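You operate a simulated robot arm through the tools that you are given. There is no shell and no other tool.

You are at the controls of a simulated robot arm. One attempt, no reset.

Task
Gauge both screws on the table and put each in its size's bin.
Fine: slide each into the slot gauge till it wedges; each ends down inside its bin.

The check looks at the end state, three seconds after you hand in, the way a careful person would. Anything else that was tipped, shoved, dropped, spilled or broken makes it a failure.

Robot
A 7-joint arm with a two-finger parallel gripper, fixed in place. Base frame: the origin is on the floor under the middle of its stand, x ahead of it, y to its left, z up; the work surface is at about z = 0.85. Lengths are in m, angles in degrees, forces in N, time in s.
It reaches about 1.058 m from its shoulder. Its first joint turns from -166.0 to 166.0 degrees. Payload 4.4 kg.
Tool frame: the origin (TCP) lies between the finger pads and is the grasp point; the fingertips stand 0.023 m ahead of it; z points along the fingers, y is the line along which they close. Largest opening 0.094 m; finger width 0.038, thickness 0.01; the body of the gripper, 0.054 by 0.096 m, starts 0.039 m behind the TCP.
Orientation is that of the tool frame in the base frame, as [roll, pitch, yaw] about the fixed x, y, z axes, in that order (R = Rz(yaw) Ry(pitch) Rx(roll)). With the fingers straight down and closing along the base's y, the tool's x points along the base's -x, its y along +y and its z along -z.

Tools
- The arm moves only by the tool drive_tool. Its argument "deltas" is text: rows parted by semicolons, each of 6 numbers parted by spaces: the shift along the tool's x, y, z in m, then the turn, a rotation vector about the tool's x, y, z in degrees. In form: x y z wx wy wz; .... A call has 1 to 20 rows; each row is the pose to reach, as a shift and turn from the pose commanded when the call began, along the tool's axes at that moment. "claw" is the opening, from 0 (shut) to 1 (fully open), set as the call begins (left out, the last holds). Each row takes 0.2 s and may step no farther than 0.05 m and 8.6 degrees from the row before; otherwise, or with a gripper value out of range, the whole call is refused. Where a pose cannot be reached the arm comes as near as it can. A force on the tool above 40 N (or 10 N above the force at the start of the call, whichever is more), or a blocked arm, ends the call early, and 0.2 s more pass. The fingers move at their own pace (about 0.108 m/s each) and stop on an object; they squeeze with about 31 N. The grip force told is the motor's: it shows also when the fingers shut on nothing. Time passes only in rows, and 0.2 s behind the last, so rows that repeat a pose let the fingers close. The reply holds the time, the measured pose of the TCP, the force on the tool along the base axes, the opening and the grip force, in the units named above and with some noise, with the torque about the TCP (base axes, N m) and any sound that the robot's microphone picked up, and new pictures: "pictures" is both (left out), scene, wrist or none.
- Cameras (640 x 400 px; columns grow to the right, rows downward): "scene" is fixed at [0.0494, 0.4972, 1.4336]; the picture's right is [-0.24, -0.97, 0.00], its down [-0.41, 0.10, -0.90] and it looks along [0.88, -0.22, -0.43] (base axes); focal length 373 px, centre (320, 200). "wrist" rides on the gripper at [0.086, 0.016, -0.075] in the tool frame; the picture's right is [-0.18, 0.98, 0.00], its down [-0.58, -0.11, -0.81] and it looks along [-0.79, -0.15, 0.59] (tool axes); focal length 243 px, centre (320, 200). There is no depth. A picture from a camera that has moved, and an enlarged one, comes with that camera's place and axes in the base frame and with its lens. The place of the scene camera against the robot may be out by one fixed shift of up to 0.018 m in any direction.
- inspect(camera, box): a new picture of the part [left, top, right, bottom] of that camera's present view, enlarged. No time passes.
- hand_in(): hands the job in; it is judged then, once.

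Nothing tells you positions but the pictures and the camera data. Unless the task says otherwise, let go and move clear before handing in.

The tools are called after "Emit:" as name(argument=value, ...) on one line, values as JSON. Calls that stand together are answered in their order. drive_tool: Moves the arm, as the interface text tells. Its arguments: {"type":"object","properties":{"deltas":{"type":"string"},"claw":{"type":"number"},"pictures":{"type":"string","enum":["both","scene","wrist","none"]}},"required":["deltas"]} The other tools are called the same way: inspect (camera, box) takes an enlarged picture of a part of a camera's view; hand_in () hands the job in.

At the start:

```text
time: 0.0
tcp_pos: [0.5487, 0.0403, 1.2062]
ee_rot: [-180.0, 0.0, 180.0]
force: [-0.4, -0.3, 0.4]
moment: [0.0, 0.0, -0.02]
grip_width: 0.0943
grip_force: 0.0
```

scene: 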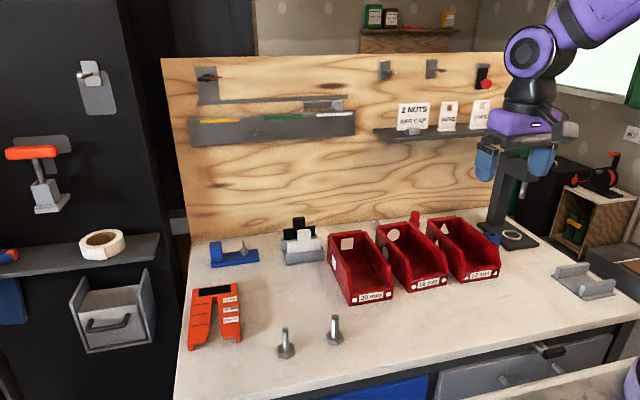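
wrist: 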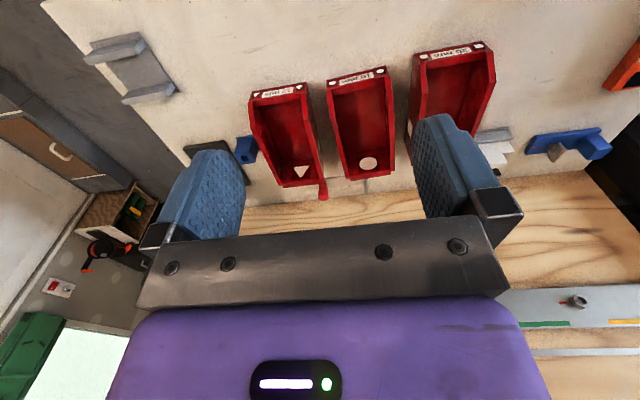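

I see an orange slot gauge on the left of the table, two screws standing on their heads in front of it, and three red bins with size labels. I'll look closer at the gauge, the screws and the labels before moving.

Emit:
inspect(camera="scene", box=[180, 270, 260, 350])

Emit:
inspect(camera="scene", box=[260, 300, 360, 370])

Emit:
inspect(camera="scene", box=[320, 200, 520, 310])

Emit:
inspect(camera="scene", box=[370, 50, 520, 150])

Emit:
inspect(camera="scene", box=[190, 60, 370, 280])

Emit:
inspect(camera="wrist", box=[230, 30, 510, 200])

```text
5.00 times, centred on (220, 310) of scene
camera zoom: at [0.0494, 0.4972, 1.4336], right [-0.24, -0.97, 0.0], down [-0.41, 0.1, -0.9], along [0.88, -0.22, -0.43], focal length 1864 px, centre (820, -350)
```

zoom: 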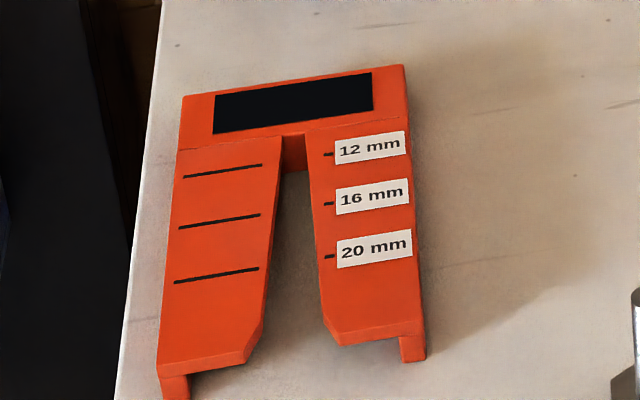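

```text
5.71 times, centred on (310, 335) of scene
camera zoom: at [0.0494, 0.4972, 1.4336], right [-0.24, -0.97, 0.0], down [-0.41, 0.1, -0.9], along [0.88, -0.22, -0.43], focal length 2130 px, centre (377, -571)
```

zoom: 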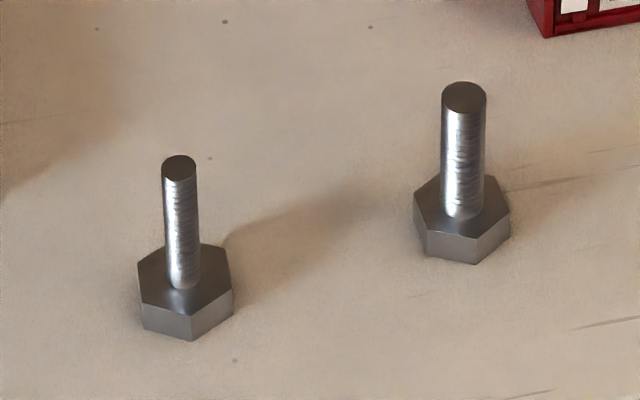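

```text
3.20 times, centred on (420, 255) of scene
camera zoom: at [0.0494, 0.4972, 1.4336], right [-0.24, -0.97, 0.0], down [-0.41, 0.1, -0.9], along [0.88, -0.22, -0.43], focal length 1193 px, centre (0, 24)
```

zoom: 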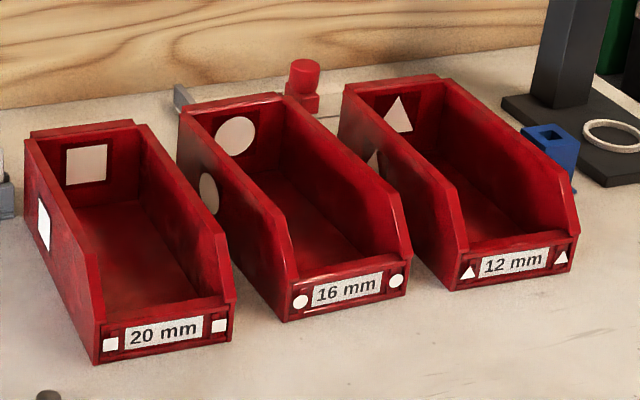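

```text
4.00 times, centred on (445, 100) of scene
camera zoom: at [0.0494, 0.4972, 1.4336], right [-0.24, -0.97, 0.0], down [-0.41, 0.1, -0.9], along [0.88, -0.22, -0.43], focal length 1491 px, centre (-180, 600)
```

zoom: 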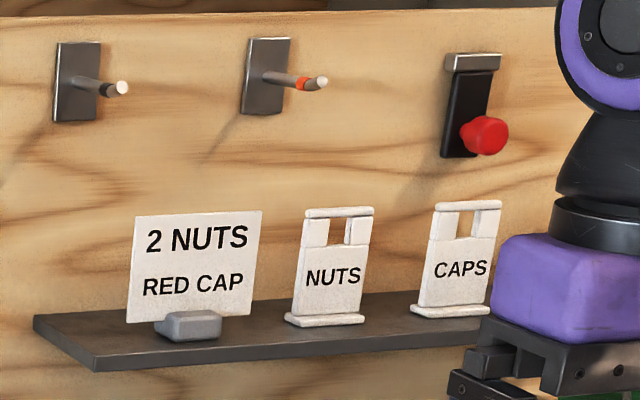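

```text
1.82 times, centred on (280, 170) of scene
camera zoom: at [0.0494, 0.4972, 1.4336], right [-0.24, -0.97, 0.0], down [-0.41, 0.1, -0.9], along [0.88, -0.22, -0.43], focal length 678 px, centre (393, 254)
```

zoom: 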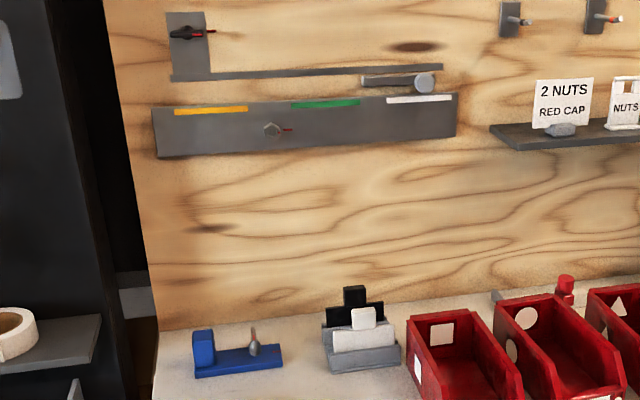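

```text
2.29 times, centred on (370, 115) of wrist
camera zoom: at [0.4619, 0.0576, 1.2813], right [0.18, 0.98, 0.0], down [0.58, -0.11, 0.81], along [0.79, -0.15, -0.59], focal length 555 px, centre (206, 394)
```

zoom: 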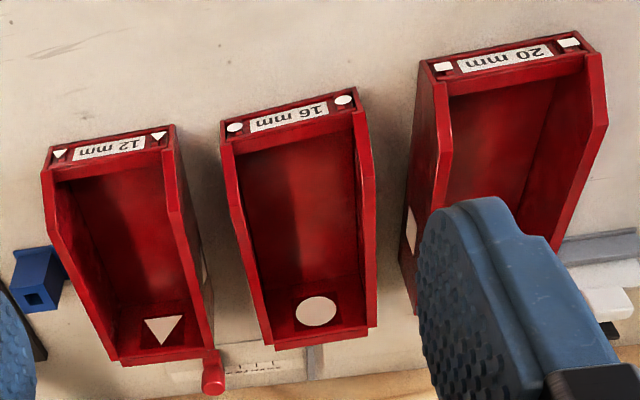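

The thin screw (left) seems about 12 mm and the other about 16 mm; the gauge is a plate on legs with its slot opening toward the front. I'll zoom further to judge the plate's underside clearance and the heads' height.

Emit:
inspect(camera="scene", box=[185, 275, 250, 315])

Emit:
inspect(camera="scene", box=[185, 315, 250, 355])

Emit:
inspect(camera="scene", box=[265, 322, 313, 362])

Emit:
inspect(camera="scene", box=[315, 310, 363, 350])

```text
9.85 times, centred on (218, 295) of scene
camera zoom: at [0.0494, 0.4972, 1.4336], right [-0.24, -0.97, 0.0], down [-0.41, 0.1, -0.9], along [0.88, -0.22, -0.43], focal length 3670 px, centre (1329, -735)
```

zoom: 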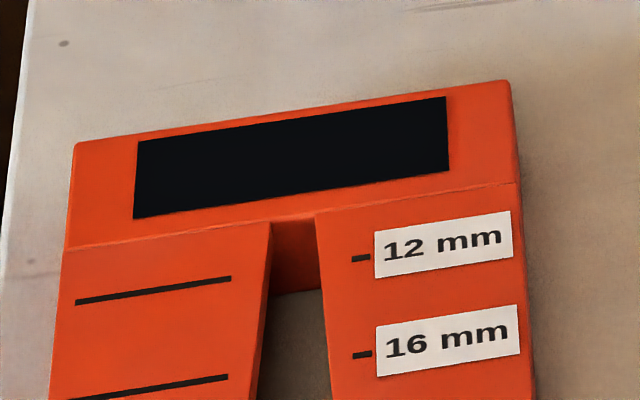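

```text
9.85 times, centred on (218, 335) of scene
camera zoom: at [0.0494, 0.4972, 1.4336], right [-0.24, -0.97, 0.0], down [-0.41, 0.1, -0.9], along [0.88, -0.22, -0.43], focal length 3670 px, centre (1329, -1129)
```

zoom: 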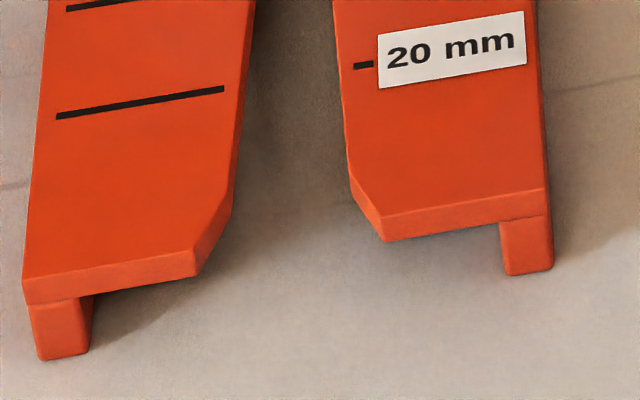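

```text
10.00 times, centred on (289, 342) of scene
camera zoom: at [0.0494, 0.4972, 1.4336], right [-0.24, -0.97, 0.0], down [-0.41, 0.1, -0.9], along [0.88, -0.22, -0.43], focal length 3727 px, centre (630, -1220)
```

zoom: 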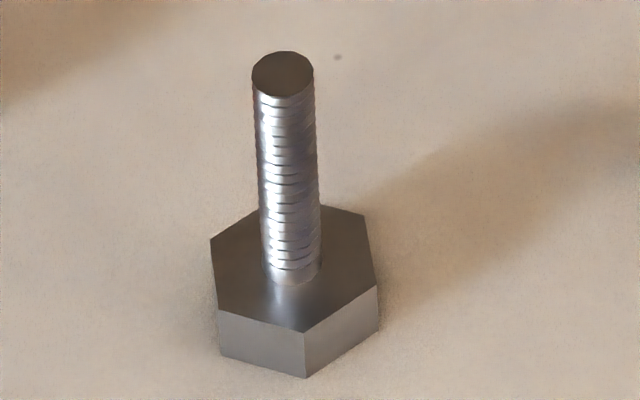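

```text
10.00 times, centred on (339, 330) of scene
camera zoom: at [0.0494, 0.4972, 1.4336], right [-0.24, -0.97, 0.0], down [-0.41, 0.1, -0.9], along [0.88, -0.22, -0.43], focal length 3727 px, centre (130, -1100)
```

zoom: 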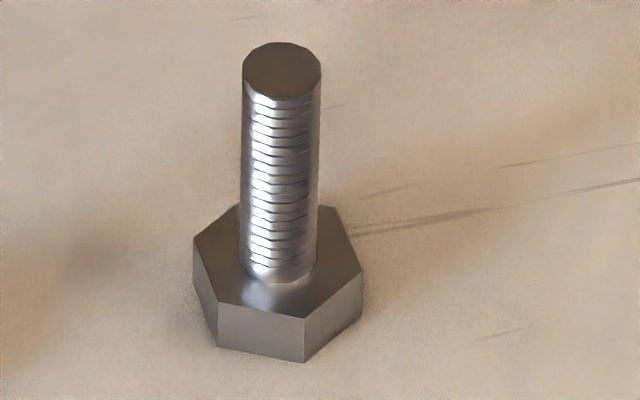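

The gauge plate has about 15 mm clearance under it and the bolt heads are about 12 mm, so each screw can be slid upright with its head under the plate and its shaft in the slot. Comparing both cameras on the bins suggests the scene camera is off by about (-0.012, +0.017), so I'll move the wrist camera over the screws for accurate positions.

Emit:
drive_tool(deltas="0.0061 0.045 0.01325 0 0 0; 0.0122 0.09 0.0265 0 0 0; 0.0183 0.135 0.03975 0 0 0; 0.0244 0.18 0.053 0 0 0; 0.0305 0.225 0.06625 0 0 0; 0.0366 0.27 0.0795 0 0 0; 0.0427 0.315 0.09275 0 0 0; 0.0487 0.36 0.106 0 0 0; 0.0487 0.36 0.106 0 0 0", claw=1)

```text
time: 2.0
tcp_pos: [0.5005, 0.4042, 1.101]
ee_rot: [180.0, 0.1, 180.0]
force: [0.3, -0.1, -0.2]
moment: [0.04, -0.03, -0.02]
grip_width: 0.0941
grip_force: 0.0
camera wrist: at [0.4128, 0.4191, 1.1751], right [0.18, 0.98, 0.0], down [0.58, -0.11, 0.81], along [0.79, -0.15, -0.59], focal length 243 px, centre (320, 200)
```

scene: 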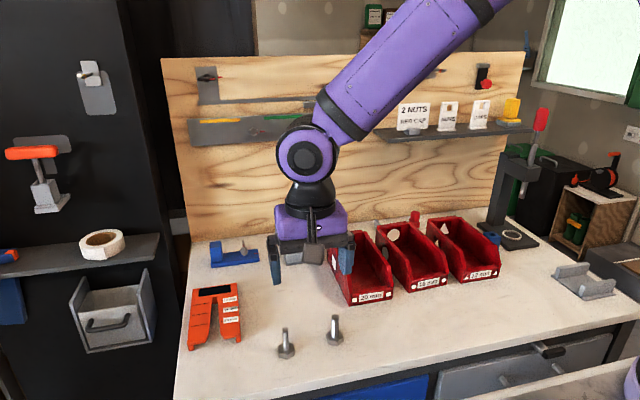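
wrist: 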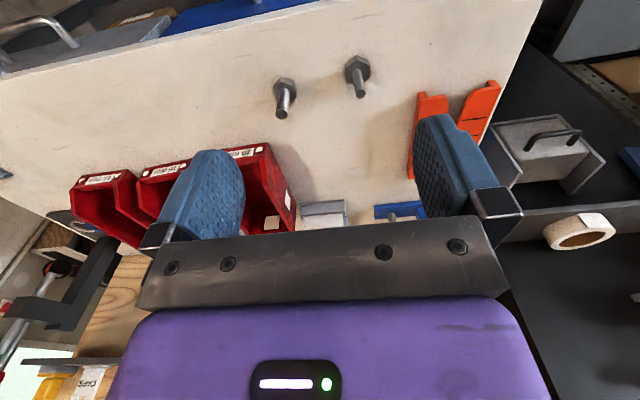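

Both screws and the gauge are in the wrist view. I'll enlarge to triangulate them.

Emit:
inspect(camera="wrist", box=[260, 40, 388, 120])

Emit:
inspect(camera="wrist", box=[390, 60, 518, 140])

```text
5.00 times, centred on (324, 80) of wrist
camera zoom: at [0.4128, 0.4191, 1.1751], right [0.18, 0.98, 0.0], down [0.58, -0.11, 0.81], along [0.79, -0.15, -0.59], focal length 1213 px, centre (300, 800)
```

zoom: 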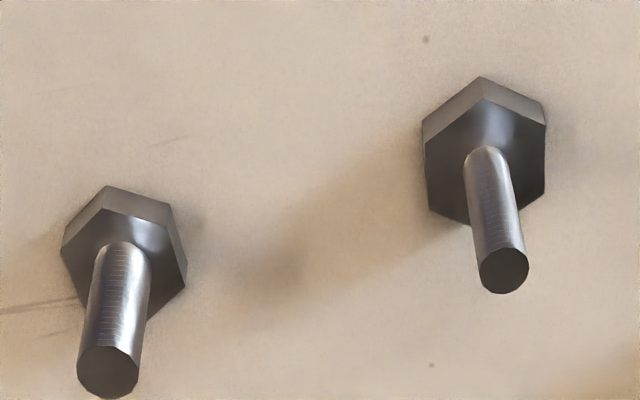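

```text
5.00 times, centred on (454, 100) of wrist
camera zoom: at [0.4128, 0.4191, 1.1751], right [0.18, 0.98, 0.0], down [0.58, -0.11, 0.81], along [0.79, -0.15, -0.59], focal length 1213 px, centre (-350, 700)
```

zoom: 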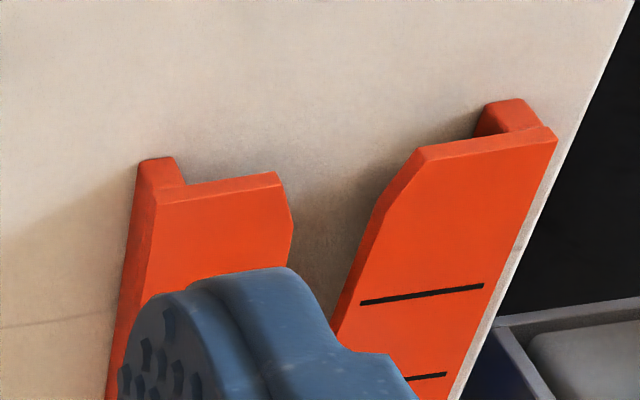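

Thin screw A is at about (0.570, 0.437), thicker screw B at about (0.579, 0.339), tips at z≈0.912; the slot axis runs along x near y≈0.57. Next I move above A.

Emit:
drive_tool(deltas="-0.023 0.011 0.03 0 0 0; -0.046 0.022 0.06 0 0 0; -0.0695 0.0324 0.1 0 0 0; -0.0695 0.0324 0.1 0 0 0; -0.0695 0.0324 0.1 0 0 0", claw=1)

```text
time: 3.2
tcp_pos: [0.5708, 0.4331, 1.0004]
ee_rot: [-180.0, 0.0, -180.0]
force: [0.2, -0.7, 0.2]
moment: [-0.01, -0.02, -0.02]
grip_width: 0.0941
grip_force: 0.0
camera wrist: at [0.4842, 0.4492, 1.075], right [0.18, 0.98, 0.0], down [0.58, -0.11, 0.81], along [0.79, -0.15, -0.59], focal length 243 px, centre (320, 200)
```

scene: 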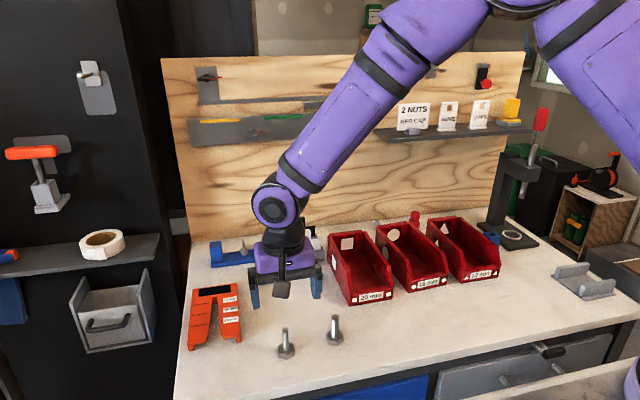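
wrist: 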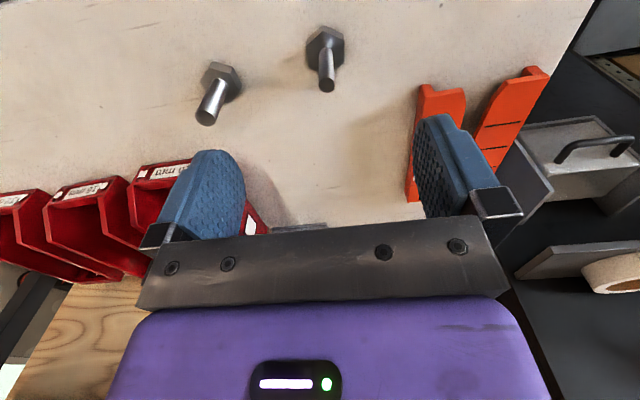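

I'm above A; I'll re-measure both screws and the gauge from here.

Emit:
inspect(camera="wrist", box=[190, 15, 350, 115])

Emit:
inspect(camera="wrist", box=[400, 60, 560, 160])

```text
4.00 times, centred on (270, 65) of wrist
camera zoom: at [0.4842, 0.4492, 1.075], right [0.18, 0.98, 0.0], down [0.58, -0.11, 0.81], along [0.79, -0.15, -0.59], focal length 970 px, centre (520, 740)
```

zoom: 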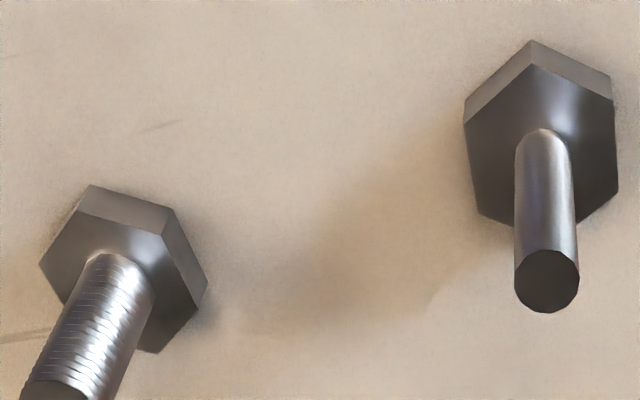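

```text
4.00 times, centred on (480, 110) of wrist
camera zoom: at [0.4842, 0.4492, 1.075], right [0.18, 0.98, 0.0], down [0.58, -0.11, 0.81], along [0.79, -0.15, -0.59], focal length 970 px, centre (-320, 560)
```

zoom: 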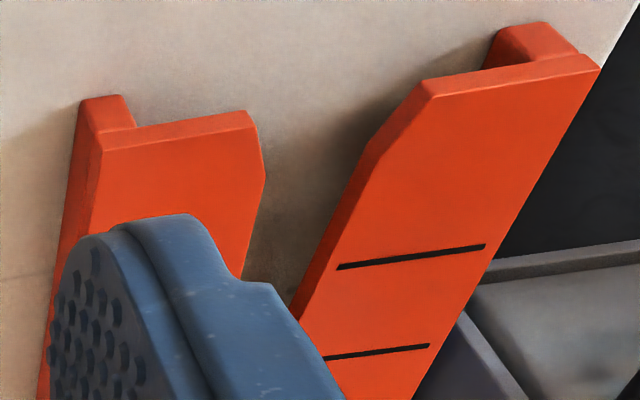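

A is at about (0.571, 0.4375), 4 mm left of the tool; I descend around its shaft with fingertips stopping at about z=0.877, just above the gauge plate height.

Emit:
drive_tool(deltas="-0.001 0.0045 0.03 0 0 0; -0.001 0.0045 0.06 0 0 0; -0.001 0.0045 0.085 0 0 0; -0.001 0.0045 0.1 0 0 0; -0.001 0.0045 0.1 0 0 0", claw=1)

```text
time: 4.4
tcp_pos: [0.5706, 0.4396, 0.9014]
ee_rot: [-179.9, 0.0, -180.0]
force: [0.5, -0.2, 0.2]
moment: [0.03, -0.02, 0.03]
grip_width: 0.094
grip_force: 0.0
camera wrist: at [0.4838, 0.4553, 0.9757], right [0.18, 0.98, 0.0], down [0.58, -0.11, 0.81], along [0.79, -0.15, -0.59], focal length 243 px, centre (320, 200)
```

scene: 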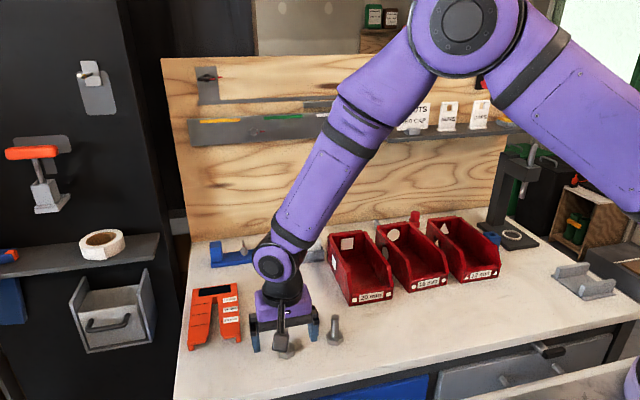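
wrist: 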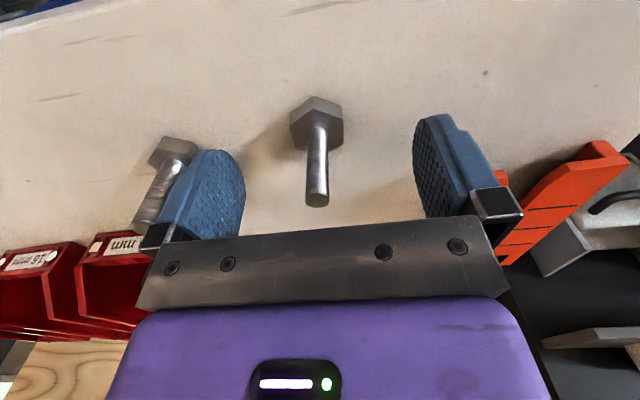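

The shaft is centred between the fingers. I close on it.

Emit:
drive_tool(deltas="0 0 0 0 0 0; 0 0 0 0 0 0; 0 0 0 0 0 0; 0 0 0 0 0 0", claw=0)

```text
time: 5.4
tcp_pos: [0.5709, 0.4391, 0.9018]
ee_rot: [-179.9, 0.0, 180.0]
force: [-0.3, 1.1, 0.3]
moment: [0.01, 0.05, 0.03]
grip_width: 0.0109
grip_force: 31.3
camera wrist: at [0.4838, 0.4553, 0.9758], right [0.18, 0.98, 0.0], down [0.58, -0.11, 0.81], along [0.79, -0.15, -0.59], focal length 243 px, centre (320, 200)
```

scene: 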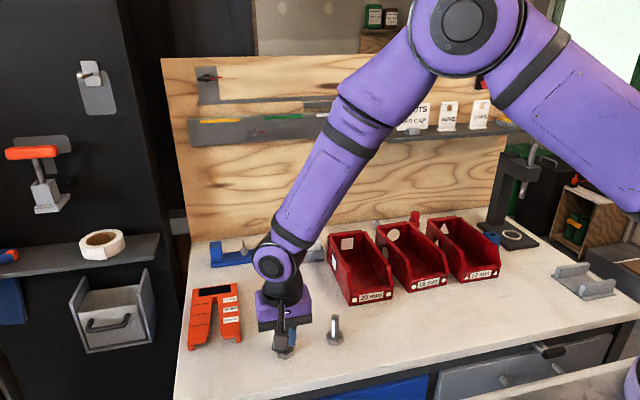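
wrist: 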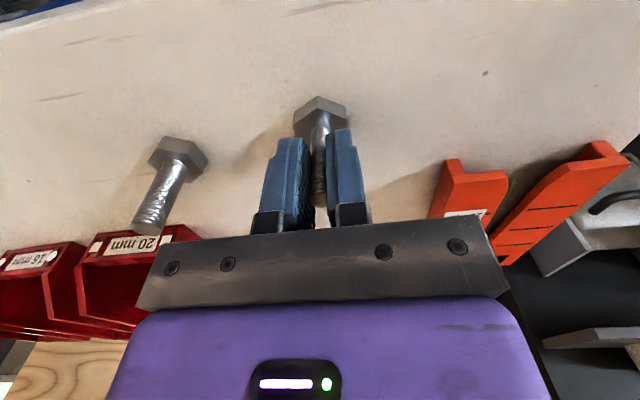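

The screw is gripped (about 11–12 mm across). I lift it a few mm and move it sideways to line up in front of the slot.

Emit:
drive_tool(deltas="0 0 -0.004 0 0 0; 0 0.04 -0.004 0 0 0; 0 0.08 -0.004 0 0 0; 0 0.11 -0.004 0 0 0; 0 0.13 -0.004 0 0 0; 0 0.13 -0.004 0 0 0; 0 0.13 -0.004 0 0 0", claw=0)

Emit:
inspect(camera="wrist", box=[240, 90, 400, 190])

Emit:
inspect(camera="scene", box=[180, 280, 276, 360])

```text
time: 7.0
tcp_pos: [0.5696, 0.5679, 0.9045]
ee_rot: [-179.9, -0.1, -179.9]
force: [0.2, -0.8, -1.2]
moment: [0.01, -0.02, 0.02]
grip_width: 0.0105
grip_force: 31.1
camera wrist: at [0.4833, 0.5834, 0.9802], right [0.18, 0.98, 0.0], down [0.58, -0.11, 0.81], along [0.79, -0.15, -0.59], focal length 243 px, centre (320, 200)
```

scene: 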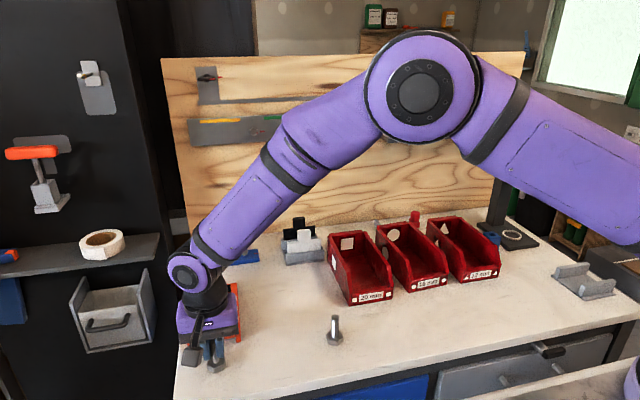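
wrist: 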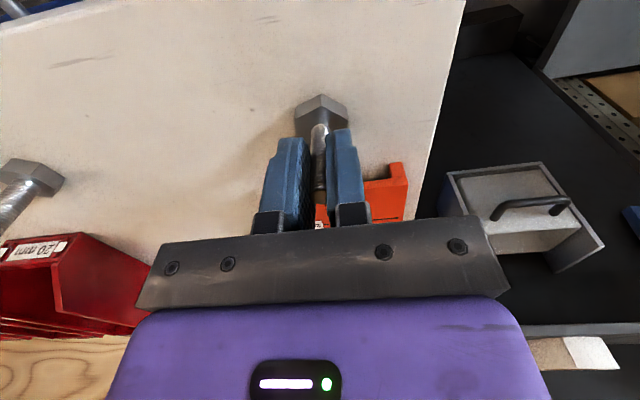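

```text
4.00 times, centred on (320, 140) of wrist
camera zoom: at [0.4833, 0.5834, 0.9802], right [0.18, 0.98, 0.0], down [0.58, -0.11, 0.81], along [0.79, -0.15, -0.59], focal length 970 px, centre (320, 440)
```

zoom: 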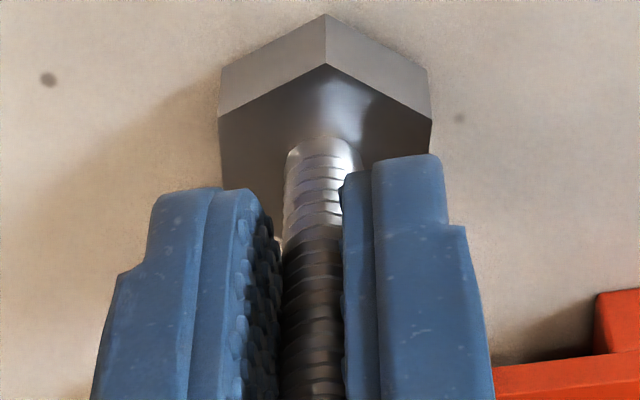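

```text
5.00 times, centred on (228, 320) of scene
camera zoom: at [0.0494, 0.4972, 1.4336], right [-0.24, -0.97, 0.0], down [-0.41, 0.1, -0.9], along [0.88, -0.22, -0.43], focal length 1864 px, centre (780, -400)
```

zoom: 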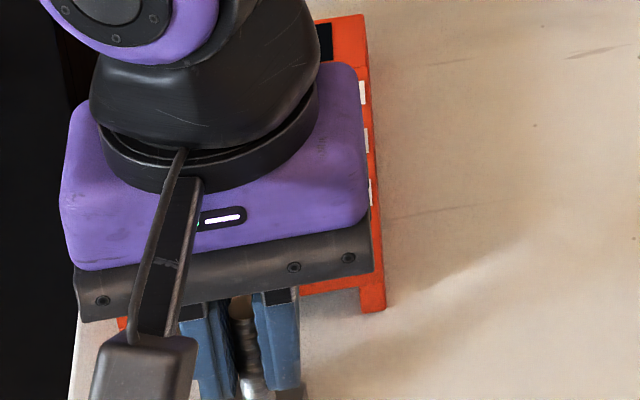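

The gripper hides the slot from here, so before inserting I lift the held screw to a vantage point where the wrist camera sees the slot beside the fingers, for a more exact y.

Emit:
drive_tool(deltas="0.0135 -0.024 -0.032 0 0 0; 0.027 -0.048 -0.064 0 0 0; 0.0405 -0.072 -0.096 0 0 0; 0.0405 -0.072 -0.096 0 0 0; 0.0405 -0.072 -0.096 0 0 0", claw=0)

Emit:
inspect(camera="wrist", box=[350, 110, 510, 210])

Emit:
inspect(camera="wrist", box=[270, 60, 430, 160])

```text
time: 8.2
tcp_pos: [0.5301, 0.4972, 1.0015]
ee_rot: [179.9, 0.1, 180.0]
force: [0.6, -0.1, -0.9]
moment: [-0.02, 0.01, -0.01]
grip_width: 0.0108
grip_force: 31.1
camera wrist: at [0.4436, 0.5133, 1.075], right [0.18, 0.98, 0.0], down [0.58, -0.11, 0.81], along [0.79, -0.15, -0.59], focal length 243 px, centre (320, 200)
```

scene: 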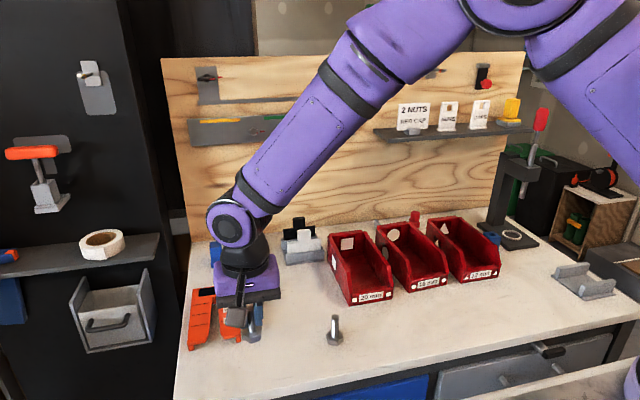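
wrist: 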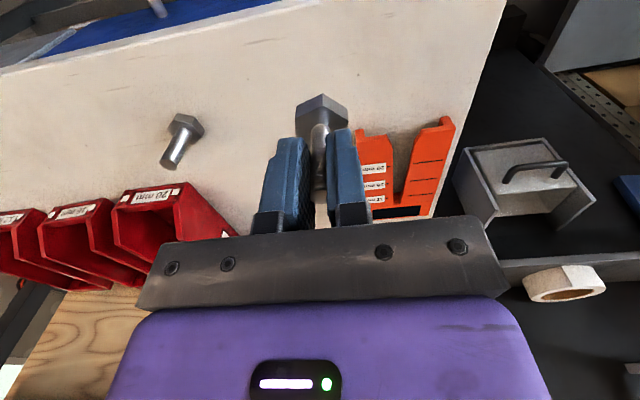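

```text
4.00 times, centred on (430, 160) of wrist
camera zoom: at [0.4436, 0.5133, 1.075], right [0.18, 0.98, 0.0], down [0.58, -0.11, 0.81], along [0.79, -0.15, -0.59], focal length 970 px, centre (-120, 360)
```

zoom: 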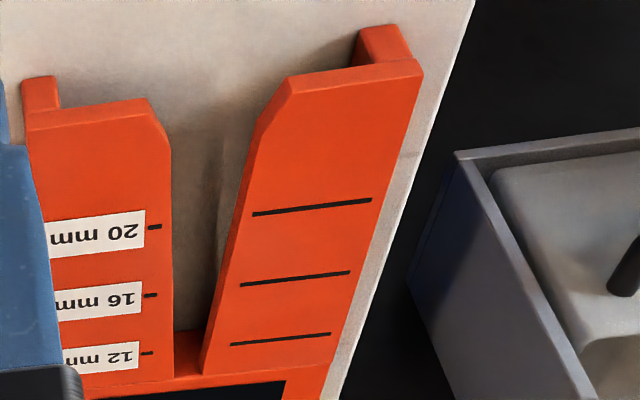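

```text
4.00 times, centred on (350, 110) of wrist
camera zoom: at [0.4436, 0.5133, 1.075], right [0.18, 0.98, 0.0], down [0.58, -0.11, 0.81], along [0.79, -0.15, -0.59], focal length 970 px, centre (200, 560)
```

zoom: 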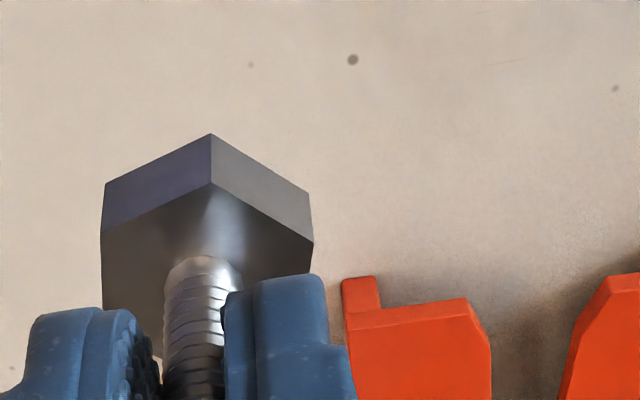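

This view shows the slot clearly. I'll enlarge it more to locate the slot's edges at each mark.

Emit:
inspect(camera="wrist", box=[380, 120, 460, 170])

Emit:
inspect(camera="wrist", box=[370, 160, 450, 210])

```text
8.00 times, centred on (420, 145) of wrist
camera zoom: at [0.4436, 0.5133, 1.075], right [0.18, 0.98, 0.0], down [0.58, -0.11, 0.81], along [0.79, -0.15, -0.59], focal length 1941 px, centre (-480, 640)
```

zoom: 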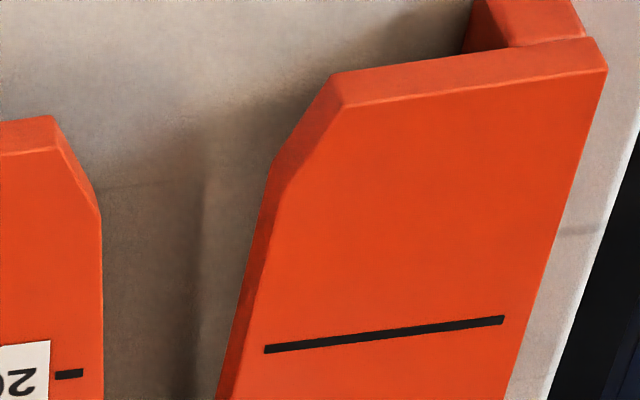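

```text
8.00 times, centred on (410, 185) of wrist
camera zoom: at [0.4436, 0.5133, 1.075], right [0.18, 0.98, 0.0], down [0.58, -0.11, 0.81], along [0.79, -0.15, -0.59], focal length 1941 px, centre (-400, 320)
```

zoom: 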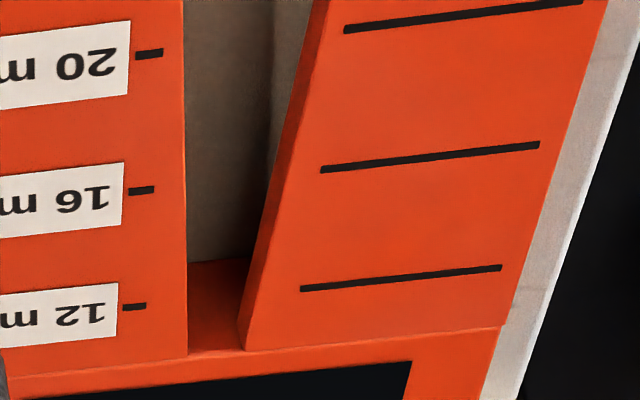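

Slot axis at y≈0.571, with the 20, 16 and 12 mm marks near x≈0.666, 0.697 and 0.730. I go back down to just in front of the slot mouth, head slightly above the table.

Emit:
drive_tool(deltas="-0.005 0.025 0.02 0 0 0; -0.02 0.05 0.05 0 0 0; -0.035 0.07 0.08 0 0 0; -0.045 0.075 0.0967 0 0 0; -0.045 0.075 0.0967 0 0 0; -0.045 0.075 0.0967 0 0 0", claw=0)

Emit:
inspect(camera="wrist", box=[280, 80, 440, 180])

Emit:
inspect(camera="scene", box=[190, 330, 254, 370])

```text
time: 9.6
tcp_pos: [0.574, 0.5721, 0.9045]
ee_rot: [-180.0, 0.0, 180.0]
force: [-0.6, -0.8, -0.9]
moment: [0.02, 0.0, -0.01]
grip_width: 0.0105
grip_force: 30.8
camera wrist: at [0.4879, 0.5884, 0.9789], right [0.18, 0.98, 0.0], down [0.58, -0.11, 0.81], along [0.79, -0.15, -0.59], focal length 243 px, centre (320, 200)
```

scene: 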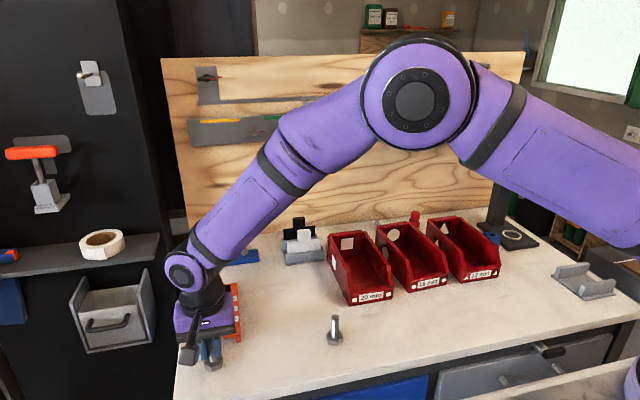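
wrist: 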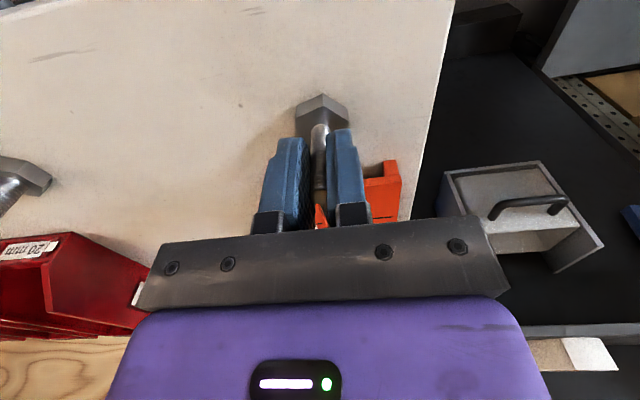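

```text
4.00 times, centred on (360, 130) of wrist
camera zoom: at [0.4879, 0.5884, 0.9789], right [0.18, 0.98, 0.0], down [0.58, -0.11, 0.81], along [0.79, -0.15, -0.59], focal length 970 px, centre (160, 480)
```

zoom: 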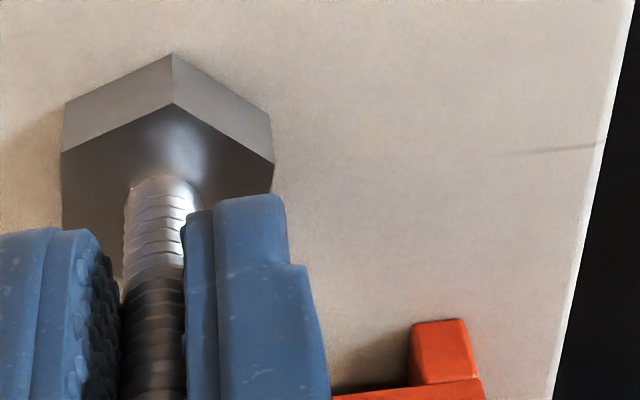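

```text
10.00 times, centred on (222, 350) of scene
camera zoom: at [0.0494, 0.4972, 1.4336], right [-0.24, -0.97, 0.0], down [-0.41, 0.1, -0.9], along [0.88, -0.22, -0.43], focal length 3727 px, centre (1300, -1300)
```

zoom: 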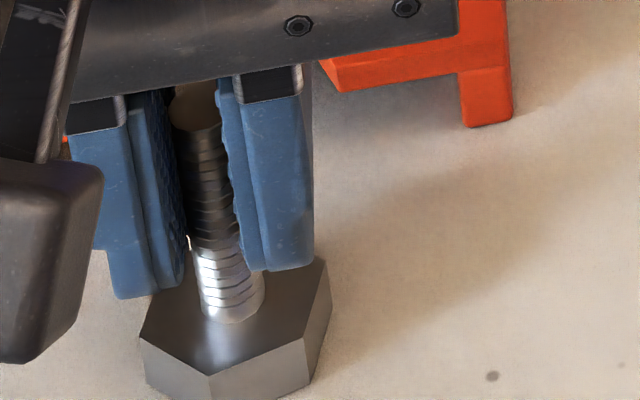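

The tool reads y≈0.572 and z about 3 mm above the grip height. I trim 1.4 mm in y and 2 mm down before entering.

Emit:
drive_tool(deltas="0 -0.0014 0.001 0 0 0; 0 -0.0014 0.002 0 0 0; 0 -0.0014 0.002 0 0 0", claw=0, pictures="none")

Emit:
inspect(camera="scene", box=[190, 330, 254, 370])

Emit:
inspect(camera="wrist", box=[280, 80, 440, 180])

```text
time: 10.4
tcp_pos: [0.575, 0.5701, 0.9036]
ee_rot: [179.9, -0.1, 180.0]
force: [-2.5, -1.2, 11.5]
moment: [-0.07, 0.19, 0.0]
grip_width: 0.0108
grip_force: 31.2
```

```text
10.00 times, centred on (222, 350) of scene
camera zoom: at [0.0494, 0.4972, 1.4336], right [-0.24, -0.97, 0.0], down [-0.41, 0.1, -0.9], along [0.88, -0.22, -0.43], focal length 3727 px, centre (1300, -1300)
```

zoom: 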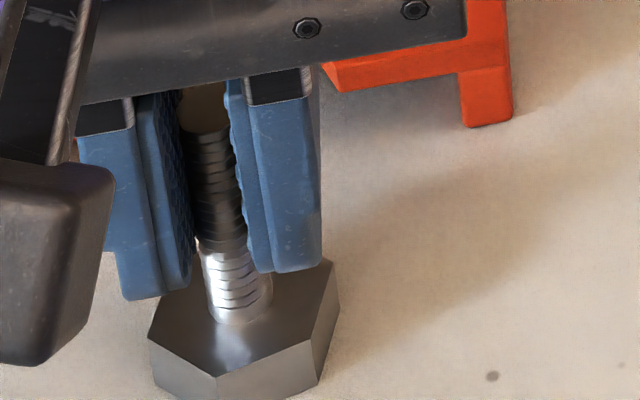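

```text
4.00 times, centred on (360, 130) of wrist
camera zoom: at [0.4881, 0.587, 0.9779], right [0.18, 0.98, 0.0], down [0.58, -0.11, 0.81], along [0.79, -0.15, -0.59], focal length 970 px, centre (160, 480)
```

zoom: 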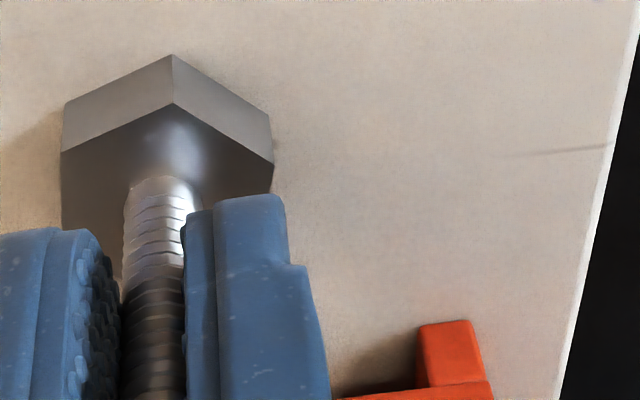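

The head touched the table lightly (11 N), so I raise it 1.7 mm and begin moving forward into the slot mouth.

Emit:
drive_tool(deltas="0 0 -0.0017 0 0 0; 0 0 -0.0017 0 0 0; -0.015 0 -0.0017 0 0 0; -0.03 0 -0.0017 0 0 0; -0.045 0 -0.0017 0 0 0; -0.06 0 -0.0017 0 0 0; -0.06 0 -0.0017 0 0 0", claw=0)

Emit:
inspect(camera="scene", box=[180, 280, 260, 360])

Emit:
inspect(camera="wrist", box=[260, 80, 420, 180])

```text
time: 12.0
tcp_pos: [0.6335, 0.5699, 0.9041]
ee_rot: [-179.9, 0.0, 180.0]
force: [-0.2, -0.5, -0.7]
moment: [-0.03, 0.02, 0.0]
grip_width: 0.0103
grip_force: 30.6
camera wrist: at [0.5478, 0.5864, 0.9783], right [0.18, 0.98, 0.0], down [0.58, -0.11, 0.81], along [0.79, -0.15, -0.59], focal length 243 px, centre (320, 200)
```

scene: 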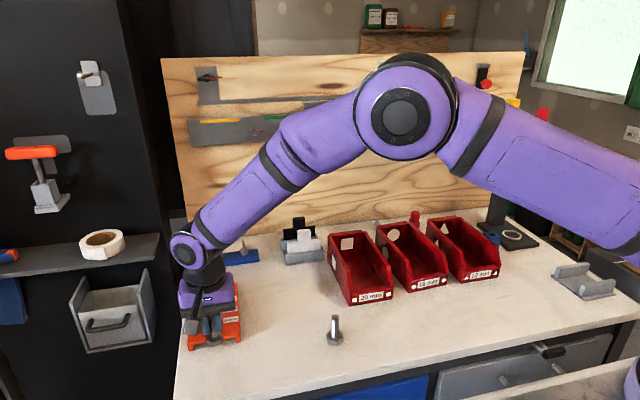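
wrist: 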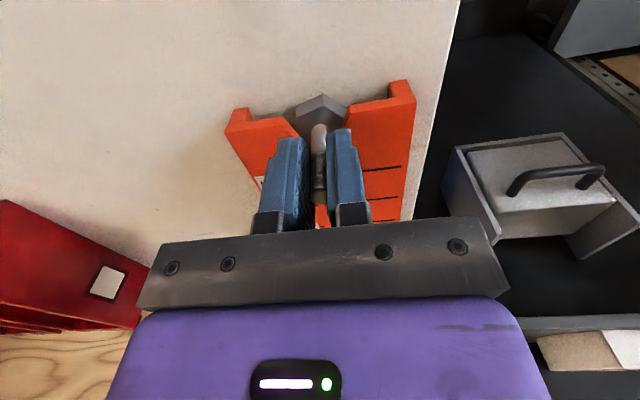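

```text
5.00 times, centred on (220, 320) of scene
camera zoom: at [0.0494, 0.4972, 1.4336], right [-0.24, -0.97, 0.0], down [-0.41, 0.1, -0.9], along [0.88, -0.22, -0.43], focal length 1864 px, centre (820, -400)
```

zoom: 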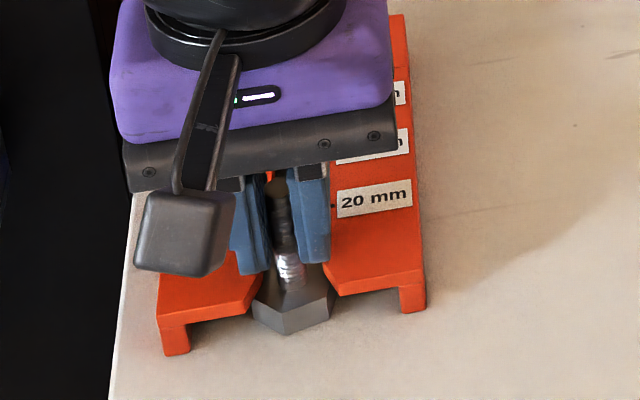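

```text
4.00 times, centred on (340, 130) of wrist
camera zoom: at [0.5478, 0.5864, 0.9783], right [0.18, 0.98, 0.0], down [0.58, -0.11, 0.81], along [0.79, -0.15, -0.59], focal length 970 px, centre (240, 480)
```

zoom: 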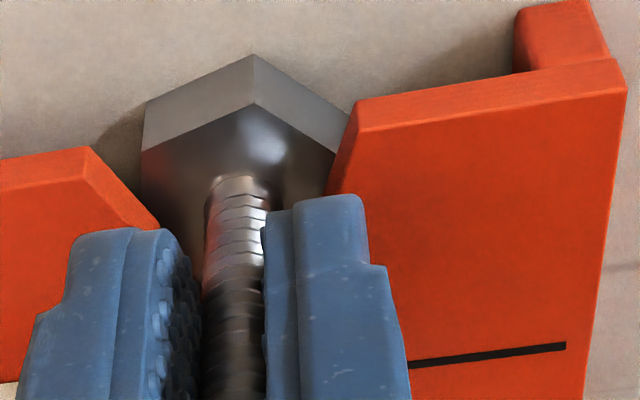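

The shaft is in the mouth, about 1 mm low in y relative to the slot's axis. I nudge y by +0.8 mm and slide on toward the 16 mm mark.

Emit:
drive_tool(deltas="-0.006 0.0008 0 0 0 0; -0.018 0.0008 0 0 0 0; -0.03 0.0008 0 0 0 0; -0.042 0.0008 0 0 0 0; -0.054 0.0008 0 0 0 0; -0.064 0.0008 0 0 0 0; -0.064 0.0008 0 0 0 0", claw=0)

Emit:
inspect(camera="scene", box=[180, 270, 260, 350])

Emit:
inspect(camera="wrist", box=[260, 80, 420, 180])

```text
time: 13.6
tcp_pos: [0.7001, 0.5703, 0.9037]
ee_rot: [180.0, -0.1, -179.9]
force: [-0.3, 0.0, 0.3]
moment: [0.01, 0.03, 0.01]
grip_width: 0.0105
grip_force: 31.2
camera wrist: at [0.6126, 0.5866, 0.978], right [0.18, 0.98, 0.0], down [0.58, -0.11, 0.81], along [0.79, -0.15, -0.59], focal length 243 px, centre (320, 200)
```

scene: 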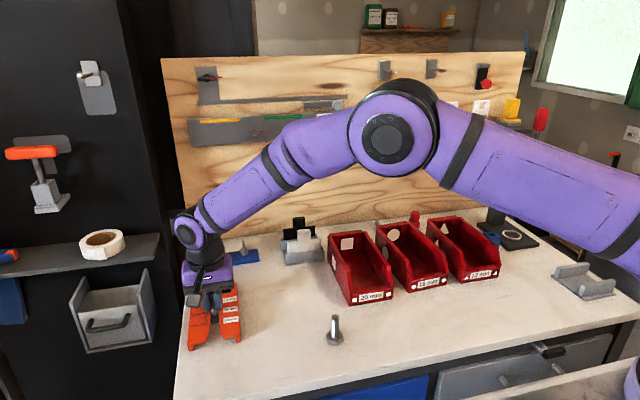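
wrist: 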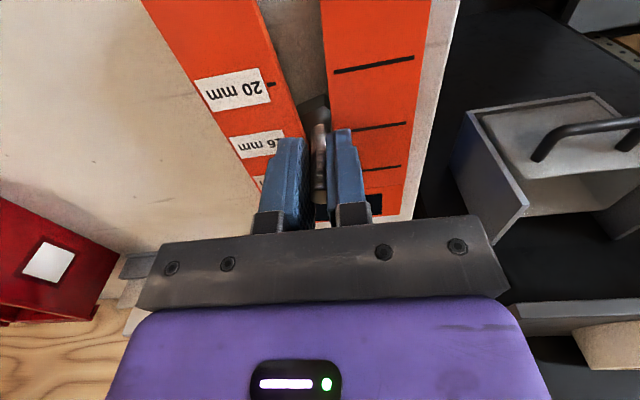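

```text
5.00 times, centred on (220, 310) of scene
camera zoom: at [0.0494, 0.4972, 1.4336], right [-0.24, -0.97, 0.0], down [-0.41, 0.1, -0.9], along [0.88, -0.22, -0.43], focal length 1864 px, centre (820, -350)
```

zoom: 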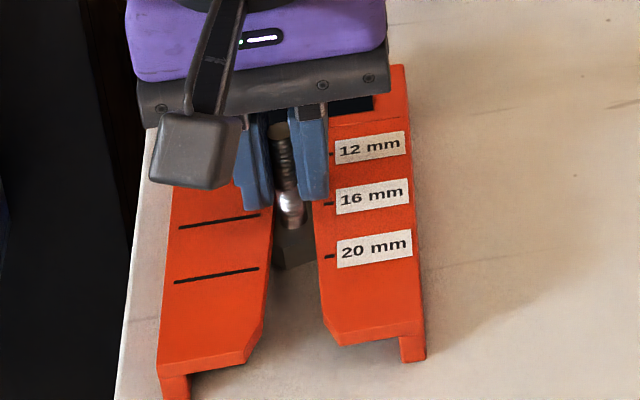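

```text
4.00 times, centred on (340, 130) of wrist
camera zoom: at [0.6126, 0.5866, 0.978], right [0.18, 0.98, 0.0], down [0.58, -0.11, 0.81], along [0.79, -0.15, -0.59], focal length 970 px, centre (240, 480)
```

zoom: 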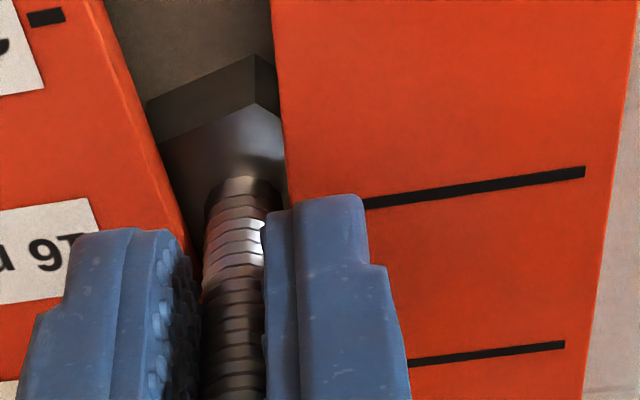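

The shaft is centred in the slot at the 16 mm mark with no force. I continue slowly, watching the force.

Emit:
drive_tool(deltas="-0.005 0.0003 0 0 0 0; -0.01 0.0003 0 0 0 0; -0.015 0.0003 0 0 0 0; -0.02 0.0003 0 0 0 0; -0.02 0.0003 0 0 0 0", claw=0, pictures="wrist")

Emit:
inspect(camera="scene", box=[180, 270, 260, 350])

Emit:
inspect(camera="wrist", box=[260, 80, 420, 180])

```text
time: 14.8
tcp_pos: [0.7201, 0.5699, 0.9052]
ee_rot: [-179.9, 0.1, -179.9]
force: [-1.3, -6.7, -2.4]
moment: [-0.23, 0.06, 0.01]
grip_width: 0.0107
grip_force: 30.6
camera wrist: at [0.633, 0.5871, 0.9784], right [0.18, 0.98, 0.0], down [0.58, -0.11, 0.81], along [0.79, -0.15, -0.59], focal length 243 px, centre (320, 200)
```

wrist: 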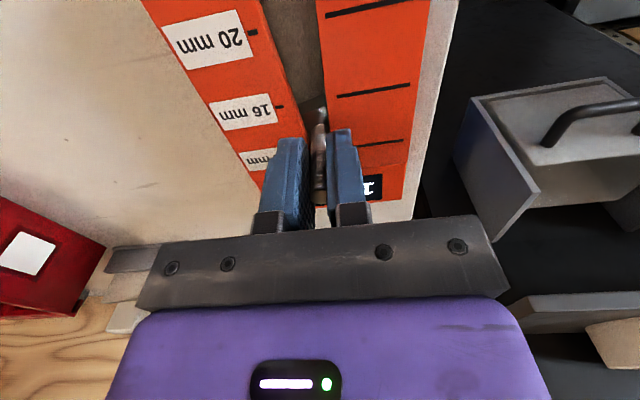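

```text
5.00 times, centred on (220, 310) of scene
camera zoom: at [0.0494, 0.4972, 1.4336], right [-0.24, -0.97, 0.0], down [-0.41, 0.1, -0.9], along [0.88, -0.22, -0.43], focal length 1864 px, centre (820, -350)
```

zoom: 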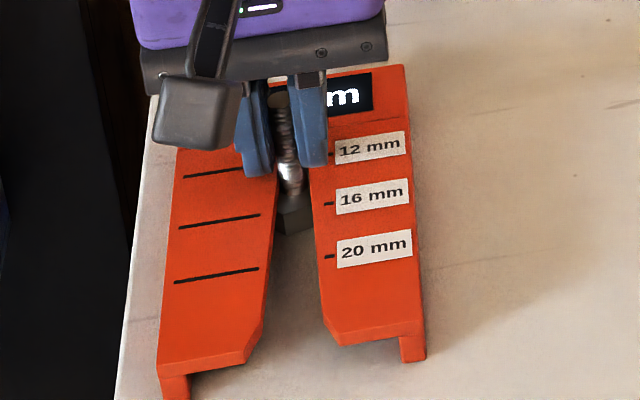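

```text
4.00 times, centred on (340, 130) of wrist
camera zoom: at [0.633, 0.5871, 0.9784], right [0.18, 0.98, 0.0], down [0.58, -0.11, 0.81], along [0.79, -0.15, -0.59], focal length 970 px, centre (240, 480)
```

zoom: 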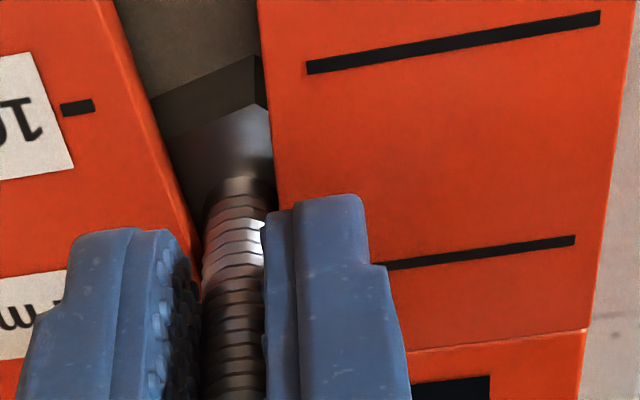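

The gauge's black display has lit up, showing a reading; the shaft is pressing the left slot wall with about 6.7 N. I trim y by -0.6 mm and ease forward to seat it.

Emit:
drive_tool(deltas="0 -0.0006 0 0 0 0; -0.002 -0.0006 0 0 0 0; -0.002 -0.0006 0 0 0 0", claw=0, pictures="wrist")

Emit:
inspect(camera="scene", box=[190, 275, 254, 315])

Emit:
inspect(camera="wrist", box=[260, 120, 420, 220])

```text
time: 15.6
tcp_pos: [0.7221, 0.5699, 0.9033]
ee_rot: [-180.0, 0.0, -179.9]
force: [-2.5, -6.8, 0.5]
moment: [-0.21, 0.07, -0.04]
grip_width: 0.0105
grip_force: 31.3
camera wrist: at [0.6349, 0.5868, 0.9781], right [0.18, 0.98, 0.0], down [0.58, -0.11, 0.81], along [0.79, -0.15, -0.59], focal length 243 px, centre (320, 200)
```

wrist: 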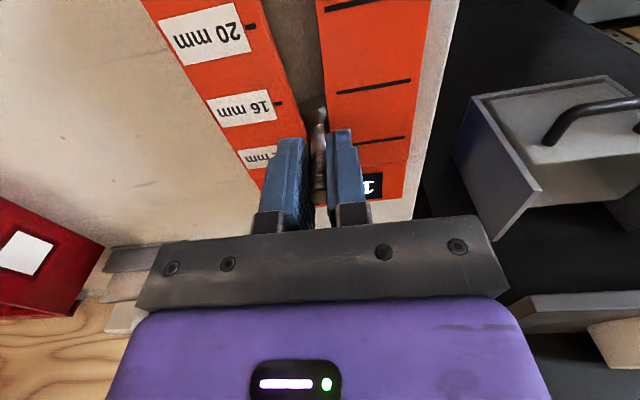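

```text
10.00 times, centred on (222, 295) of scene
camera zoom: at [0.0494, 0.4972, 1.4336], right [-0.24, -0.97, 0.0], down [-0.41, 0.1, -0.9], along [0.88, -0.22, -0.43], focal length 3727 px, centre (1300, -750)
```

zoom: 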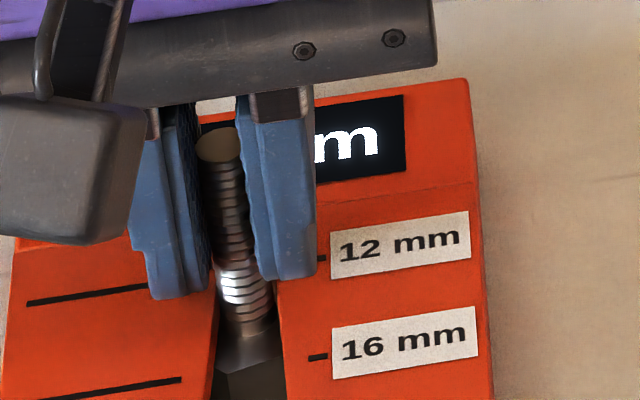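

```text
4.00 times, centred on (340, 170) of wrist
camera zoom: at [0.6349, 0.5868, 0.9781], right [0.18, 0.98, 0.0], down [0.58, -0.11, 0.81], along [0.79, -0.15, -0.59], focal length 970 px, centre (240, 320)
```

zoom: 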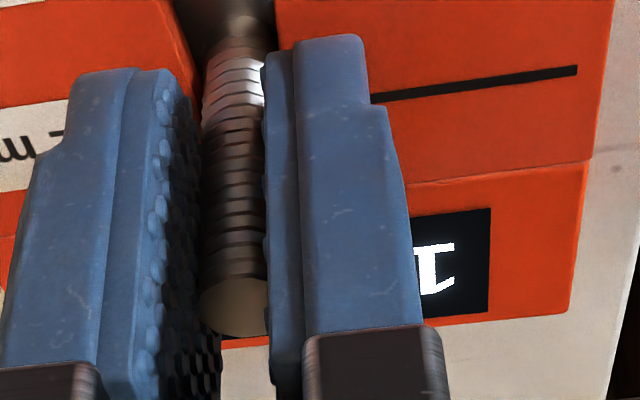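

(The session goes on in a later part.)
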